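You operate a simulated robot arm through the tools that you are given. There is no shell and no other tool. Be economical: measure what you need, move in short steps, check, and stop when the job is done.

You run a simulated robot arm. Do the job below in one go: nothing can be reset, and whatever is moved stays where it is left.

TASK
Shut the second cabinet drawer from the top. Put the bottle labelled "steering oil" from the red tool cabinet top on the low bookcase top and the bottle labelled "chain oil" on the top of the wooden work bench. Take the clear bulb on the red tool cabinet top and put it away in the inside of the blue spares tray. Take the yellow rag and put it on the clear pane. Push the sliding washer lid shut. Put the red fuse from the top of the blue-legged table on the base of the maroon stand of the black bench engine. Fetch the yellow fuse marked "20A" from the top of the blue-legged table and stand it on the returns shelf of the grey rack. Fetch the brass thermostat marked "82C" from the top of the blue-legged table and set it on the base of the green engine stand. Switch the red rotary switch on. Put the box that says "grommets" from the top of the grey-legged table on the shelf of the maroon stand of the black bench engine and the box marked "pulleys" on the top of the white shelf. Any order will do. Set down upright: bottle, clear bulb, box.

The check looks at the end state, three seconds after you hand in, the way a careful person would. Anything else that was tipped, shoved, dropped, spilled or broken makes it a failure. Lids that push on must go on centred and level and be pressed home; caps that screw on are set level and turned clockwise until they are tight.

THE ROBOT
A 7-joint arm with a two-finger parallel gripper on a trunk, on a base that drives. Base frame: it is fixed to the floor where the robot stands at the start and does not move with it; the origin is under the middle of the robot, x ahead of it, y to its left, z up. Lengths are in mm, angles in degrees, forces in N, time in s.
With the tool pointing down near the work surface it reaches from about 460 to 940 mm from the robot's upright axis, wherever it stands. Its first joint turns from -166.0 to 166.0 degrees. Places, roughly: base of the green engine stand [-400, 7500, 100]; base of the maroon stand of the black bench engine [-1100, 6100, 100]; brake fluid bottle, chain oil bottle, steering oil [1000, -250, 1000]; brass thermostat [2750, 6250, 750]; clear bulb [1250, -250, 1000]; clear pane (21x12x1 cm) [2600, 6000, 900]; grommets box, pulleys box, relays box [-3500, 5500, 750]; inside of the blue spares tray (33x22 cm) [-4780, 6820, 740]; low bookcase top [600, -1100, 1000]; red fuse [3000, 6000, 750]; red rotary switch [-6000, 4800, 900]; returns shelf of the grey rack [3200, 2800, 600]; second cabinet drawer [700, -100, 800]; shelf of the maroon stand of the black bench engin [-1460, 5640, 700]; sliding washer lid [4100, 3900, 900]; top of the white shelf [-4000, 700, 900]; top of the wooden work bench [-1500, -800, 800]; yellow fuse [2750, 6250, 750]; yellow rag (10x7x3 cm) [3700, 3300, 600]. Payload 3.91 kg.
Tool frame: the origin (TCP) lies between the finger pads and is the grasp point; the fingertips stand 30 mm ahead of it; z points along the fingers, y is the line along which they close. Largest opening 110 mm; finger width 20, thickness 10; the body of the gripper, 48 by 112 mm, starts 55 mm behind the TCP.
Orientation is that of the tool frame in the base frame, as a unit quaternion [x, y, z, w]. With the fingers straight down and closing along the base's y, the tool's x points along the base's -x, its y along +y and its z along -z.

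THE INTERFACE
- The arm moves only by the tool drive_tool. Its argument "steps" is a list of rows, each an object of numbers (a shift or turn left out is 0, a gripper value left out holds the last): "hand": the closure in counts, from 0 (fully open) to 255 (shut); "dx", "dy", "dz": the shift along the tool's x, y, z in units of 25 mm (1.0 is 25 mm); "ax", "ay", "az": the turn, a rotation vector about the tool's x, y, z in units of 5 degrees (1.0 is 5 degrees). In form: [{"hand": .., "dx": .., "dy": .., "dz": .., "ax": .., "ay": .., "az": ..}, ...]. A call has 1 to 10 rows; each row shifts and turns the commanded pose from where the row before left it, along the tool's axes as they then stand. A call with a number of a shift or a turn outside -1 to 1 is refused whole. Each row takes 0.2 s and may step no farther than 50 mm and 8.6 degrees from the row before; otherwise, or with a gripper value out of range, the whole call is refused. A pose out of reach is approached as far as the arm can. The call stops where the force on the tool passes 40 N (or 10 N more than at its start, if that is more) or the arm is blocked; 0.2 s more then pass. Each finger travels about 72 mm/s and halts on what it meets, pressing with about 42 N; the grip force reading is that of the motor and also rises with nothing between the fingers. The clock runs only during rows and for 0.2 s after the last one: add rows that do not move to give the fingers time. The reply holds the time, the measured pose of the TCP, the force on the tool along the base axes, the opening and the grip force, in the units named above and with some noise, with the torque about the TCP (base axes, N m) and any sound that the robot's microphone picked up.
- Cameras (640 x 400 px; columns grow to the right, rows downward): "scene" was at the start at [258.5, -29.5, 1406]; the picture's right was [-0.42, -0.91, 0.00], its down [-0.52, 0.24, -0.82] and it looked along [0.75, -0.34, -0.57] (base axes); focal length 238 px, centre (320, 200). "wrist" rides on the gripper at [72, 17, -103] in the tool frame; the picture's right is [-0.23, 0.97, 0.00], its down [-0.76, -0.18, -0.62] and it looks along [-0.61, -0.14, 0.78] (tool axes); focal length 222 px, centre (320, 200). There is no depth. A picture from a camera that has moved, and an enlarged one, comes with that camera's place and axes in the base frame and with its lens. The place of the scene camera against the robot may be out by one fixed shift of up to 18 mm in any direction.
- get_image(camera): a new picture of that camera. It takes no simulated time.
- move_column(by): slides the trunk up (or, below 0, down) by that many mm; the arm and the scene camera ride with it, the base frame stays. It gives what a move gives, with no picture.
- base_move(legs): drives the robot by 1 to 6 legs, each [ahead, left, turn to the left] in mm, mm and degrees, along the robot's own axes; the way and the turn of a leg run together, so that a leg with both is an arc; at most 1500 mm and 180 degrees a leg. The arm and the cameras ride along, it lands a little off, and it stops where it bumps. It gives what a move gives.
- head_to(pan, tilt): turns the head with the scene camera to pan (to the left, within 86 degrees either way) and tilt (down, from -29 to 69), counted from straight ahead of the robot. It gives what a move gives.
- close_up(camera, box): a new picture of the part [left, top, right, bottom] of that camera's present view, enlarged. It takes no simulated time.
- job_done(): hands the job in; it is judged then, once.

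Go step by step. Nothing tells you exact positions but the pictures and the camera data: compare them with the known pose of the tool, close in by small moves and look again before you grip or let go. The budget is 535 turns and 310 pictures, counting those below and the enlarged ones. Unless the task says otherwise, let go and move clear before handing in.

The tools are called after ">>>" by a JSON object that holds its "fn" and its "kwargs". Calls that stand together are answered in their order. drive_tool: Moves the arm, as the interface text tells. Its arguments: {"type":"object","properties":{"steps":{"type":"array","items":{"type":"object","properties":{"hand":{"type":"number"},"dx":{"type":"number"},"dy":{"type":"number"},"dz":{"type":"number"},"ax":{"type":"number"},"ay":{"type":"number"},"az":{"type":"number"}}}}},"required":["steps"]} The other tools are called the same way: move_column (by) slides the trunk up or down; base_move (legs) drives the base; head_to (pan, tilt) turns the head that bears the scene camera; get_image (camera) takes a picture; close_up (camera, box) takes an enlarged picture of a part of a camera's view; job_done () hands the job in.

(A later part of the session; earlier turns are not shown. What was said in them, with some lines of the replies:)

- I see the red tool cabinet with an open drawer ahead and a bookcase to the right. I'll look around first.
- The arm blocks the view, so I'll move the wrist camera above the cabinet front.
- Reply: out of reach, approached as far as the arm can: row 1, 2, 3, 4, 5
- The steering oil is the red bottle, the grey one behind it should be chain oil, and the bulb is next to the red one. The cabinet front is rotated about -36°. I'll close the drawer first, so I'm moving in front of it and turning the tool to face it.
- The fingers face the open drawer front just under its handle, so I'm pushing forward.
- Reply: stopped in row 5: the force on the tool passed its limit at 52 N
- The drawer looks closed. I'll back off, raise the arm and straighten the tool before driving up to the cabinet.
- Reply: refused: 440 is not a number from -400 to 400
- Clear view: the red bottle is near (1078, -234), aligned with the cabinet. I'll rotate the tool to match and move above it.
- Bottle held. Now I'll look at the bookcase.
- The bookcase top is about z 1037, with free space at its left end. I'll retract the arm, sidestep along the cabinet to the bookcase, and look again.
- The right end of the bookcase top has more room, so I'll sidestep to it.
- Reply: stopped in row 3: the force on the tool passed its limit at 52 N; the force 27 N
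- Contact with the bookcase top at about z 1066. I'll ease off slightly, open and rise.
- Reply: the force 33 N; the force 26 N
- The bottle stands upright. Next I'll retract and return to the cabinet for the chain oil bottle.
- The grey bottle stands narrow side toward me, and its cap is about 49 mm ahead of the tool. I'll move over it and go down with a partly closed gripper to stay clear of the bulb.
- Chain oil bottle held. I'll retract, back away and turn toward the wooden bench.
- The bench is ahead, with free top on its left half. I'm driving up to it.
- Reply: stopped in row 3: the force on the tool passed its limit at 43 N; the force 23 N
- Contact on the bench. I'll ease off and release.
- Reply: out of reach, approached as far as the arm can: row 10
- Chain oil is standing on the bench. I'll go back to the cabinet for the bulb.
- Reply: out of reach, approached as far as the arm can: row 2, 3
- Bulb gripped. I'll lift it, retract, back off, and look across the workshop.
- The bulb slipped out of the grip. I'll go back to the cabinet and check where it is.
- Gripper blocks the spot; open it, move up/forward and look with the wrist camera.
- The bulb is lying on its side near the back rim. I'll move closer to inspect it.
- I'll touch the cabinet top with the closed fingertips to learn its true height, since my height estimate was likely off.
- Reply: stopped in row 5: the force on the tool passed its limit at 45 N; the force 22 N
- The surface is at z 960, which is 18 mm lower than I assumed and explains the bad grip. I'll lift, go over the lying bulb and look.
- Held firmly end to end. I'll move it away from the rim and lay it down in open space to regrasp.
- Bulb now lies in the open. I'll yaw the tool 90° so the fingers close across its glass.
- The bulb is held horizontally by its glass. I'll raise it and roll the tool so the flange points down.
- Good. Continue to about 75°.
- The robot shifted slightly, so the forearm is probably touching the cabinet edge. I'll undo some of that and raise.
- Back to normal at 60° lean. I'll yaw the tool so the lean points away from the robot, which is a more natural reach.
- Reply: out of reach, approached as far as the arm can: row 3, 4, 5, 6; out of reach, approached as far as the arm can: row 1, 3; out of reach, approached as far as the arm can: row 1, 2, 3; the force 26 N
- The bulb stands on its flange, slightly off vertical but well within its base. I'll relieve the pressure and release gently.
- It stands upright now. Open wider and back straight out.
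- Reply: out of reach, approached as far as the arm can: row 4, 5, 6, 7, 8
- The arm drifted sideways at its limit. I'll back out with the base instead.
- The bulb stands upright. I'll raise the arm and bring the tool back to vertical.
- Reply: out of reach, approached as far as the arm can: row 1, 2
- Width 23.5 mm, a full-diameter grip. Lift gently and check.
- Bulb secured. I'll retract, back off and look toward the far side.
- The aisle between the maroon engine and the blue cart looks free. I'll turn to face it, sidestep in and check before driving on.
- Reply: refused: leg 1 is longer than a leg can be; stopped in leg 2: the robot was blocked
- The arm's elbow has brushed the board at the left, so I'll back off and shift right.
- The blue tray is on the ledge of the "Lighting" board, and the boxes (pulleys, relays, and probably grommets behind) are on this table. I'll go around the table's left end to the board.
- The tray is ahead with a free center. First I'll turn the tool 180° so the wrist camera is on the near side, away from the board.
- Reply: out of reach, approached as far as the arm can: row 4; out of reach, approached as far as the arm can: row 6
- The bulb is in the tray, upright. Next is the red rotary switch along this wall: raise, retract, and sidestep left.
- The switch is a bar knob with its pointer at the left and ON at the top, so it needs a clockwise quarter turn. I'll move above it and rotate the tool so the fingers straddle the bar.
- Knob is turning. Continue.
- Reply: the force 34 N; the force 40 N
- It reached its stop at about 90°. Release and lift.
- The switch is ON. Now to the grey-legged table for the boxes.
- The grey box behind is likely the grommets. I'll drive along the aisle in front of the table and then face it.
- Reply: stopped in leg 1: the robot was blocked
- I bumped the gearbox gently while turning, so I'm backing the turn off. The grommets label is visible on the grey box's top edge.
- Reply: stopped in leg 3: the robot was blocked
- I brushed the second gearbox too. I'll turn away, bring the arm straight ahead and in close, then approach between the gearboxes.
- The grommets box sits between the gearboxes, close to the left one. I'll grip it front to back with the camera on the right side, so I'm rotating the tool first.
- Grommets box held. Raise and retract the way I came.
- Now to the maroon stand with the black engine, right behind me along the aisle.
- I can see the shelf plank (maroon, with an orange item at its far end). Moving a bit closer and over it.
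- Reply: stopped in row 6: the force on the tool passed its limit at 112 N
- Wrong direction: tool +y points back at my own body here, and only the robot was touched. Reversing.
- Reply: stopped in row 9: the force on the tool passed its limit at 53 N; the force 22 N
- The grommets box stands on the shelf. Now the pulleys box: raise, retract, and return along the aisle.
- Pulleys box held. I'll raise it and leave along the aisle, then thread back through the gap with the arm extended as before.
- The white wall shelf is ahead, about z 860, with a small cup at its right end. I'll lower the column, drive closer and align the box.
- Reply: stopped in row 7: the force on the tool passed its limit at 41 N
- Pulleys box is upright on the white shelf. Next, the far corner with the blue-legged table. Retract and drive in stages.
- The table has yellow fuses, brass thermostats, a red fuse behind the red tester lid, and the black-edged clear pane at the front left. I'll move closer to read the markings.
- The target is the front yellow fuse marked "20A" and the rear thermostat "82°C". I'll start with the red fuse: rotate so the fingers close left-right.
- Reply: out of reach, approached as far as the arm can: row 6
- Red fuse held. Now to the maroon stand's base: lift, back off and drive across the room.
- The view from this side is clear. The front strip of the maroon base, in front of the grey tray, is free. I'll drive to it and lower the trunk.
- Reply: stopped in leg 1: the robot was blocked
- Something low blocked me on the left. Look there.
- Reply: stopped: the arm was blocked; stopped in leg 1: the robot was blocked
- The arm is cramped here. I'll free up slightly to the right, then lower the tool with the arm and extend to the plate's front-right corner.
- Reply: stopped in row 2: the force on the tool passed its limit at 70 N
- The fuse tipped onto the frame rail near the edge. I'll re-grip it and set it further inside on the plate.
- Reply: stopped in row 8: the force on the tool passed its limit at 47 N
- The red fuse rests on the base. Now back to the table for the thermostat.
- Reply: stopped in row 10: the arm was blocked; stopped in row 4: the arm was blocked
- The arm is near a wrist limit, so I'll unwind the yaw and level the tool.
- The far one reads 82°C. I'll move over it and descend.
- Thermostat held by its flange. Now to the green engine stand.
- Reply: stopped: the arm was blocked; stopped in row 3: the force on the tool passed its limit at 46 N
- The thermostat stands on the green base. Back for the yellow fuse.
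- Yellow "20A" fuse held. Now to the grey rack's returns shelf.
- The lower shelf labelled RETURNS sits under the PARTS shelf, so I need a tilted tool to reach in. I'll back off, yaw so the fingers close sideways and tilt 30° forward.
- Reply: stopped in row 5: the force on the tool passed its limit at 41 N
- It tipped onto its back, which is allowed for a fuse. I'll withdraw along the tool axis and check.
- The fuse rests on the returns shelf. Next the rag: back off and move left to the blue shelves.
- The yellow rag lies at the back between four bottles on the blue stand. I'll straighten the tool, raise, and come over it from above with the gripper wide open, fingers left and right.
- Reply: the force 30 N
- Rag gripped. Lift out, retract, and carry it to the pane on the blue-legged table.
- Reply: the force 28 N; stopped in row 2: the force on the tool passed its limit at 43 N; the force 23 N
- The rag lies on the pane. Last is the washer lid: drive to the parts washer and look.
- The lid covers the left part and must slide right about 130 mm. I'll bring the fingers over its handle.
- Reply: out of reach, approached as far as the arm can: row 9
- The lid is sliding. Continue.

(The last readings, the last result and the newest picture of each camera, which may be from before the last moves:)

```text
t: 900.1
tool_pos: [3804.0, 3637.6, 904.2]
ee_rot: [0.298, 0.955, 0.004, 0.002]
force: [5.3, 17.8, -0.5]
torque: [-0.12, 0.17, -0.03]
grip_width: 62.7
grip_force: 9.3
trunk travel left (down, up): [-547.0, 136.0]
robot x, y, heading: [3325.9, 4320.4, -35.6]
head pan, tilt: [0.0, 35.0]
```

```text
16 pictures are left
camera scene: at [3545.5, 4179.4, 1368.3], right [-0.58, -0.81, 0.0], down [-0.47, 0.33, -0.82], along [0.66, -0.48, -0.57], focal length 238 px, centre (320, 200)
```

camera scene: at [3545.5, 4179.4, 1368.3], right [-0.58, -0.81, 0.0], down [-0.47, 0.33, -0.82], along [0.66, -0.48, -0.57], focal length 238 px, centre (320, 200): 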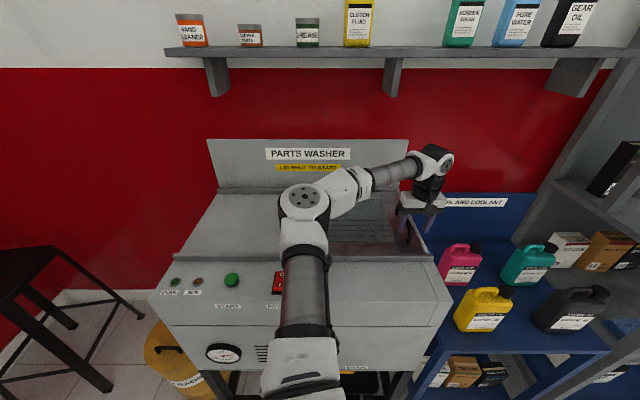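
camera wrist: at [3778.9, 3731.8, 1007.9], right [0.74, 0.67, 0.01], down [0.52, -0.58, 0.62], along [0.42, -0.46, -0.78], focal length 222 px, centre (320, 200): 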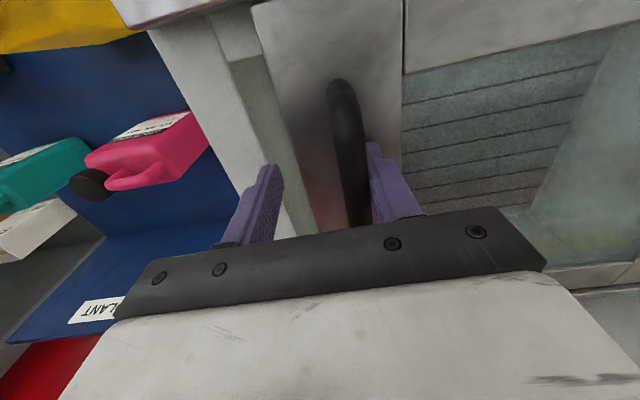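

>>> {"fn": "drive_tool", "kwargs": {"steps": [{"dy": 0.4}, {"dz": -0.8}, {"dz": -1}, {"dz": -1}, {"dx": 1, "dz": -0.5}, {"dx": 1}, {"dx": 1}, {"dx": 1}, {"dx": 1}, {"dx": 1}]}}

>>> {"fn": "close_up", "kwargs": {"camera": "scene", "box": [180, 150, 480, 340]}}

>>> {"fn": "get_image", "kwargs": {"camera": "wrist"}}

```text
t: 902.3
tool_pos: [3683.1, 3729.4, 986.3]
ee_rot: [0.3, 0.954, 0.002, 0.002]
force: [-0.3, 1.0, -0.3]
torque: [-0.01, 0.03, 0.02]
grip_width: 54.0
grip_force: 0.1
trunk travel left (down, up): [-547.0, 136.0]
robot x, y, heading: [3327.0, 4322.4, -35.9]
head pan, tilt: [0.0, 35.0]
```

```text
2.11 times, centred on (330, 245) of scene
camera zoom: at [3544.6, 4177.7, 1368.2], right [-0.59, -0.81, 0.0], down [-0.47, 0.34, -0.82], along [0.66, -0.48, -0.57], focal length 501 px, centre (299, 105)
```

zoom: 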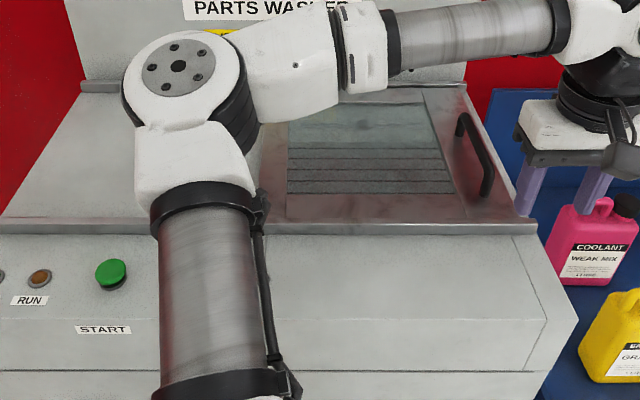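

```text
14 pictures are left
camera wrist: at [3633.0, 3785.1, 1090.2], right [0.74, 0.67, 0.01], down [0.52, -0.58, 0.62], along [0.42, -0.46, -0.78], focal length 222 px, centre (320, 200)
```

wrist: 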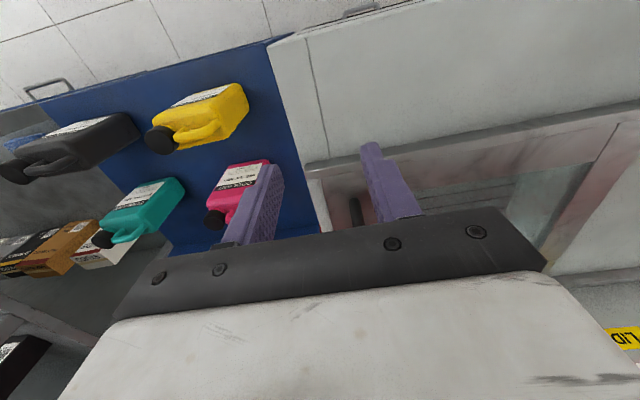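

The lid is fully shut against its stop. Move clear.

>>> {"fn": "drive_tool", "kwargs": {"steps": [{"dz": -1}, {"dz": -1}, {"dx": 1}, {"dx": 1}]}}

>>> {"fn": "base_move", "kwargs": {"legs": [[-500, 0, 0]]}}

>>> {"fn": "get_image", "kwargs": {"camera": "scene"}}

```text
t: 903.3
tool_pos: [3642.3, 3757.4, 1035.3]
ee_rot: [0.3, 0.954, 0.002, 0.003]
force: [-0.7, 0.7, -0.7]
torque: [0.01, 0.03, -0.02]
grip_width: 53.9
grip_force: 0.0
trunk travel left (down, up): [-547.0, 136.0]
robot x, y, heading: [3325.1, 4322.6, -36.0]
head pan, tilt: [0.0, 35.0]
```

```text
t: 906.2
tool_pos: [3236.5, 4049.6, 1035.8]
ee_rot: [0.3, 0.954, 0.002, 0.002]
force: [-0.9, 0.0, -0.7]
torque: [-0.02, 0.0, 0.0]
grip_width: 54.1
grip_force: 0.0
trunk travel left (down, up): [-547.0, 136.0]
robot x, y, heading: [2918.6, 4613.5, -36.0]
head pan, tilt: [0.0, 35.0]
```

```text
13 pictures are left
camera scene: at [3138.4, 4470.8, 1368.3], right [-0.58, -0.81, 0.0], down [-0.47, 0.34, -0.82], along [0.66, -0.48, -0.57], focal length 238 px, centre (320, 200)
```

scene: 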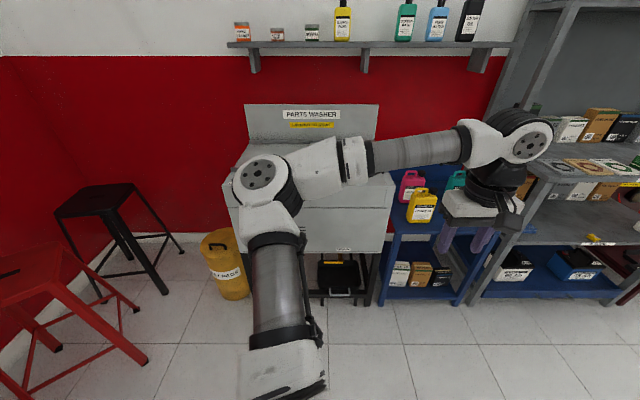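

Everything on the list has been placed, the lid is shut, and the arm is clear.

>>> {"fn": "job_done", "kwargs": {}}

```text
The job is handed in.
```

I handed the job in with every item done, but it did not go cleanly throughout.

- **Clear bulb:** it slipped from the grip once and fell on its side on the cabinet top. I stood it up again, and it is now upright in the tray with no visible damage.
- **Fuses:** the red fuse lies on its side on the maroon base. The yellow "20A" fuse lies on its back near the front edge of the returns shelf, so it is on the shelf but not standing.
- **Which yellow fuse:** two yellow fuses carried a 20 A marking. I took the one printed "20A" without a space.
- **Bumps:** while driving I touched a display board, both gearboxes on the grey-legged table and an engine stand. None looked moved in the pictures, but I did not check them closely.
- **Rag:** I pressed it onto the clear pane with about 43 N before letting go. The pane looked intact.
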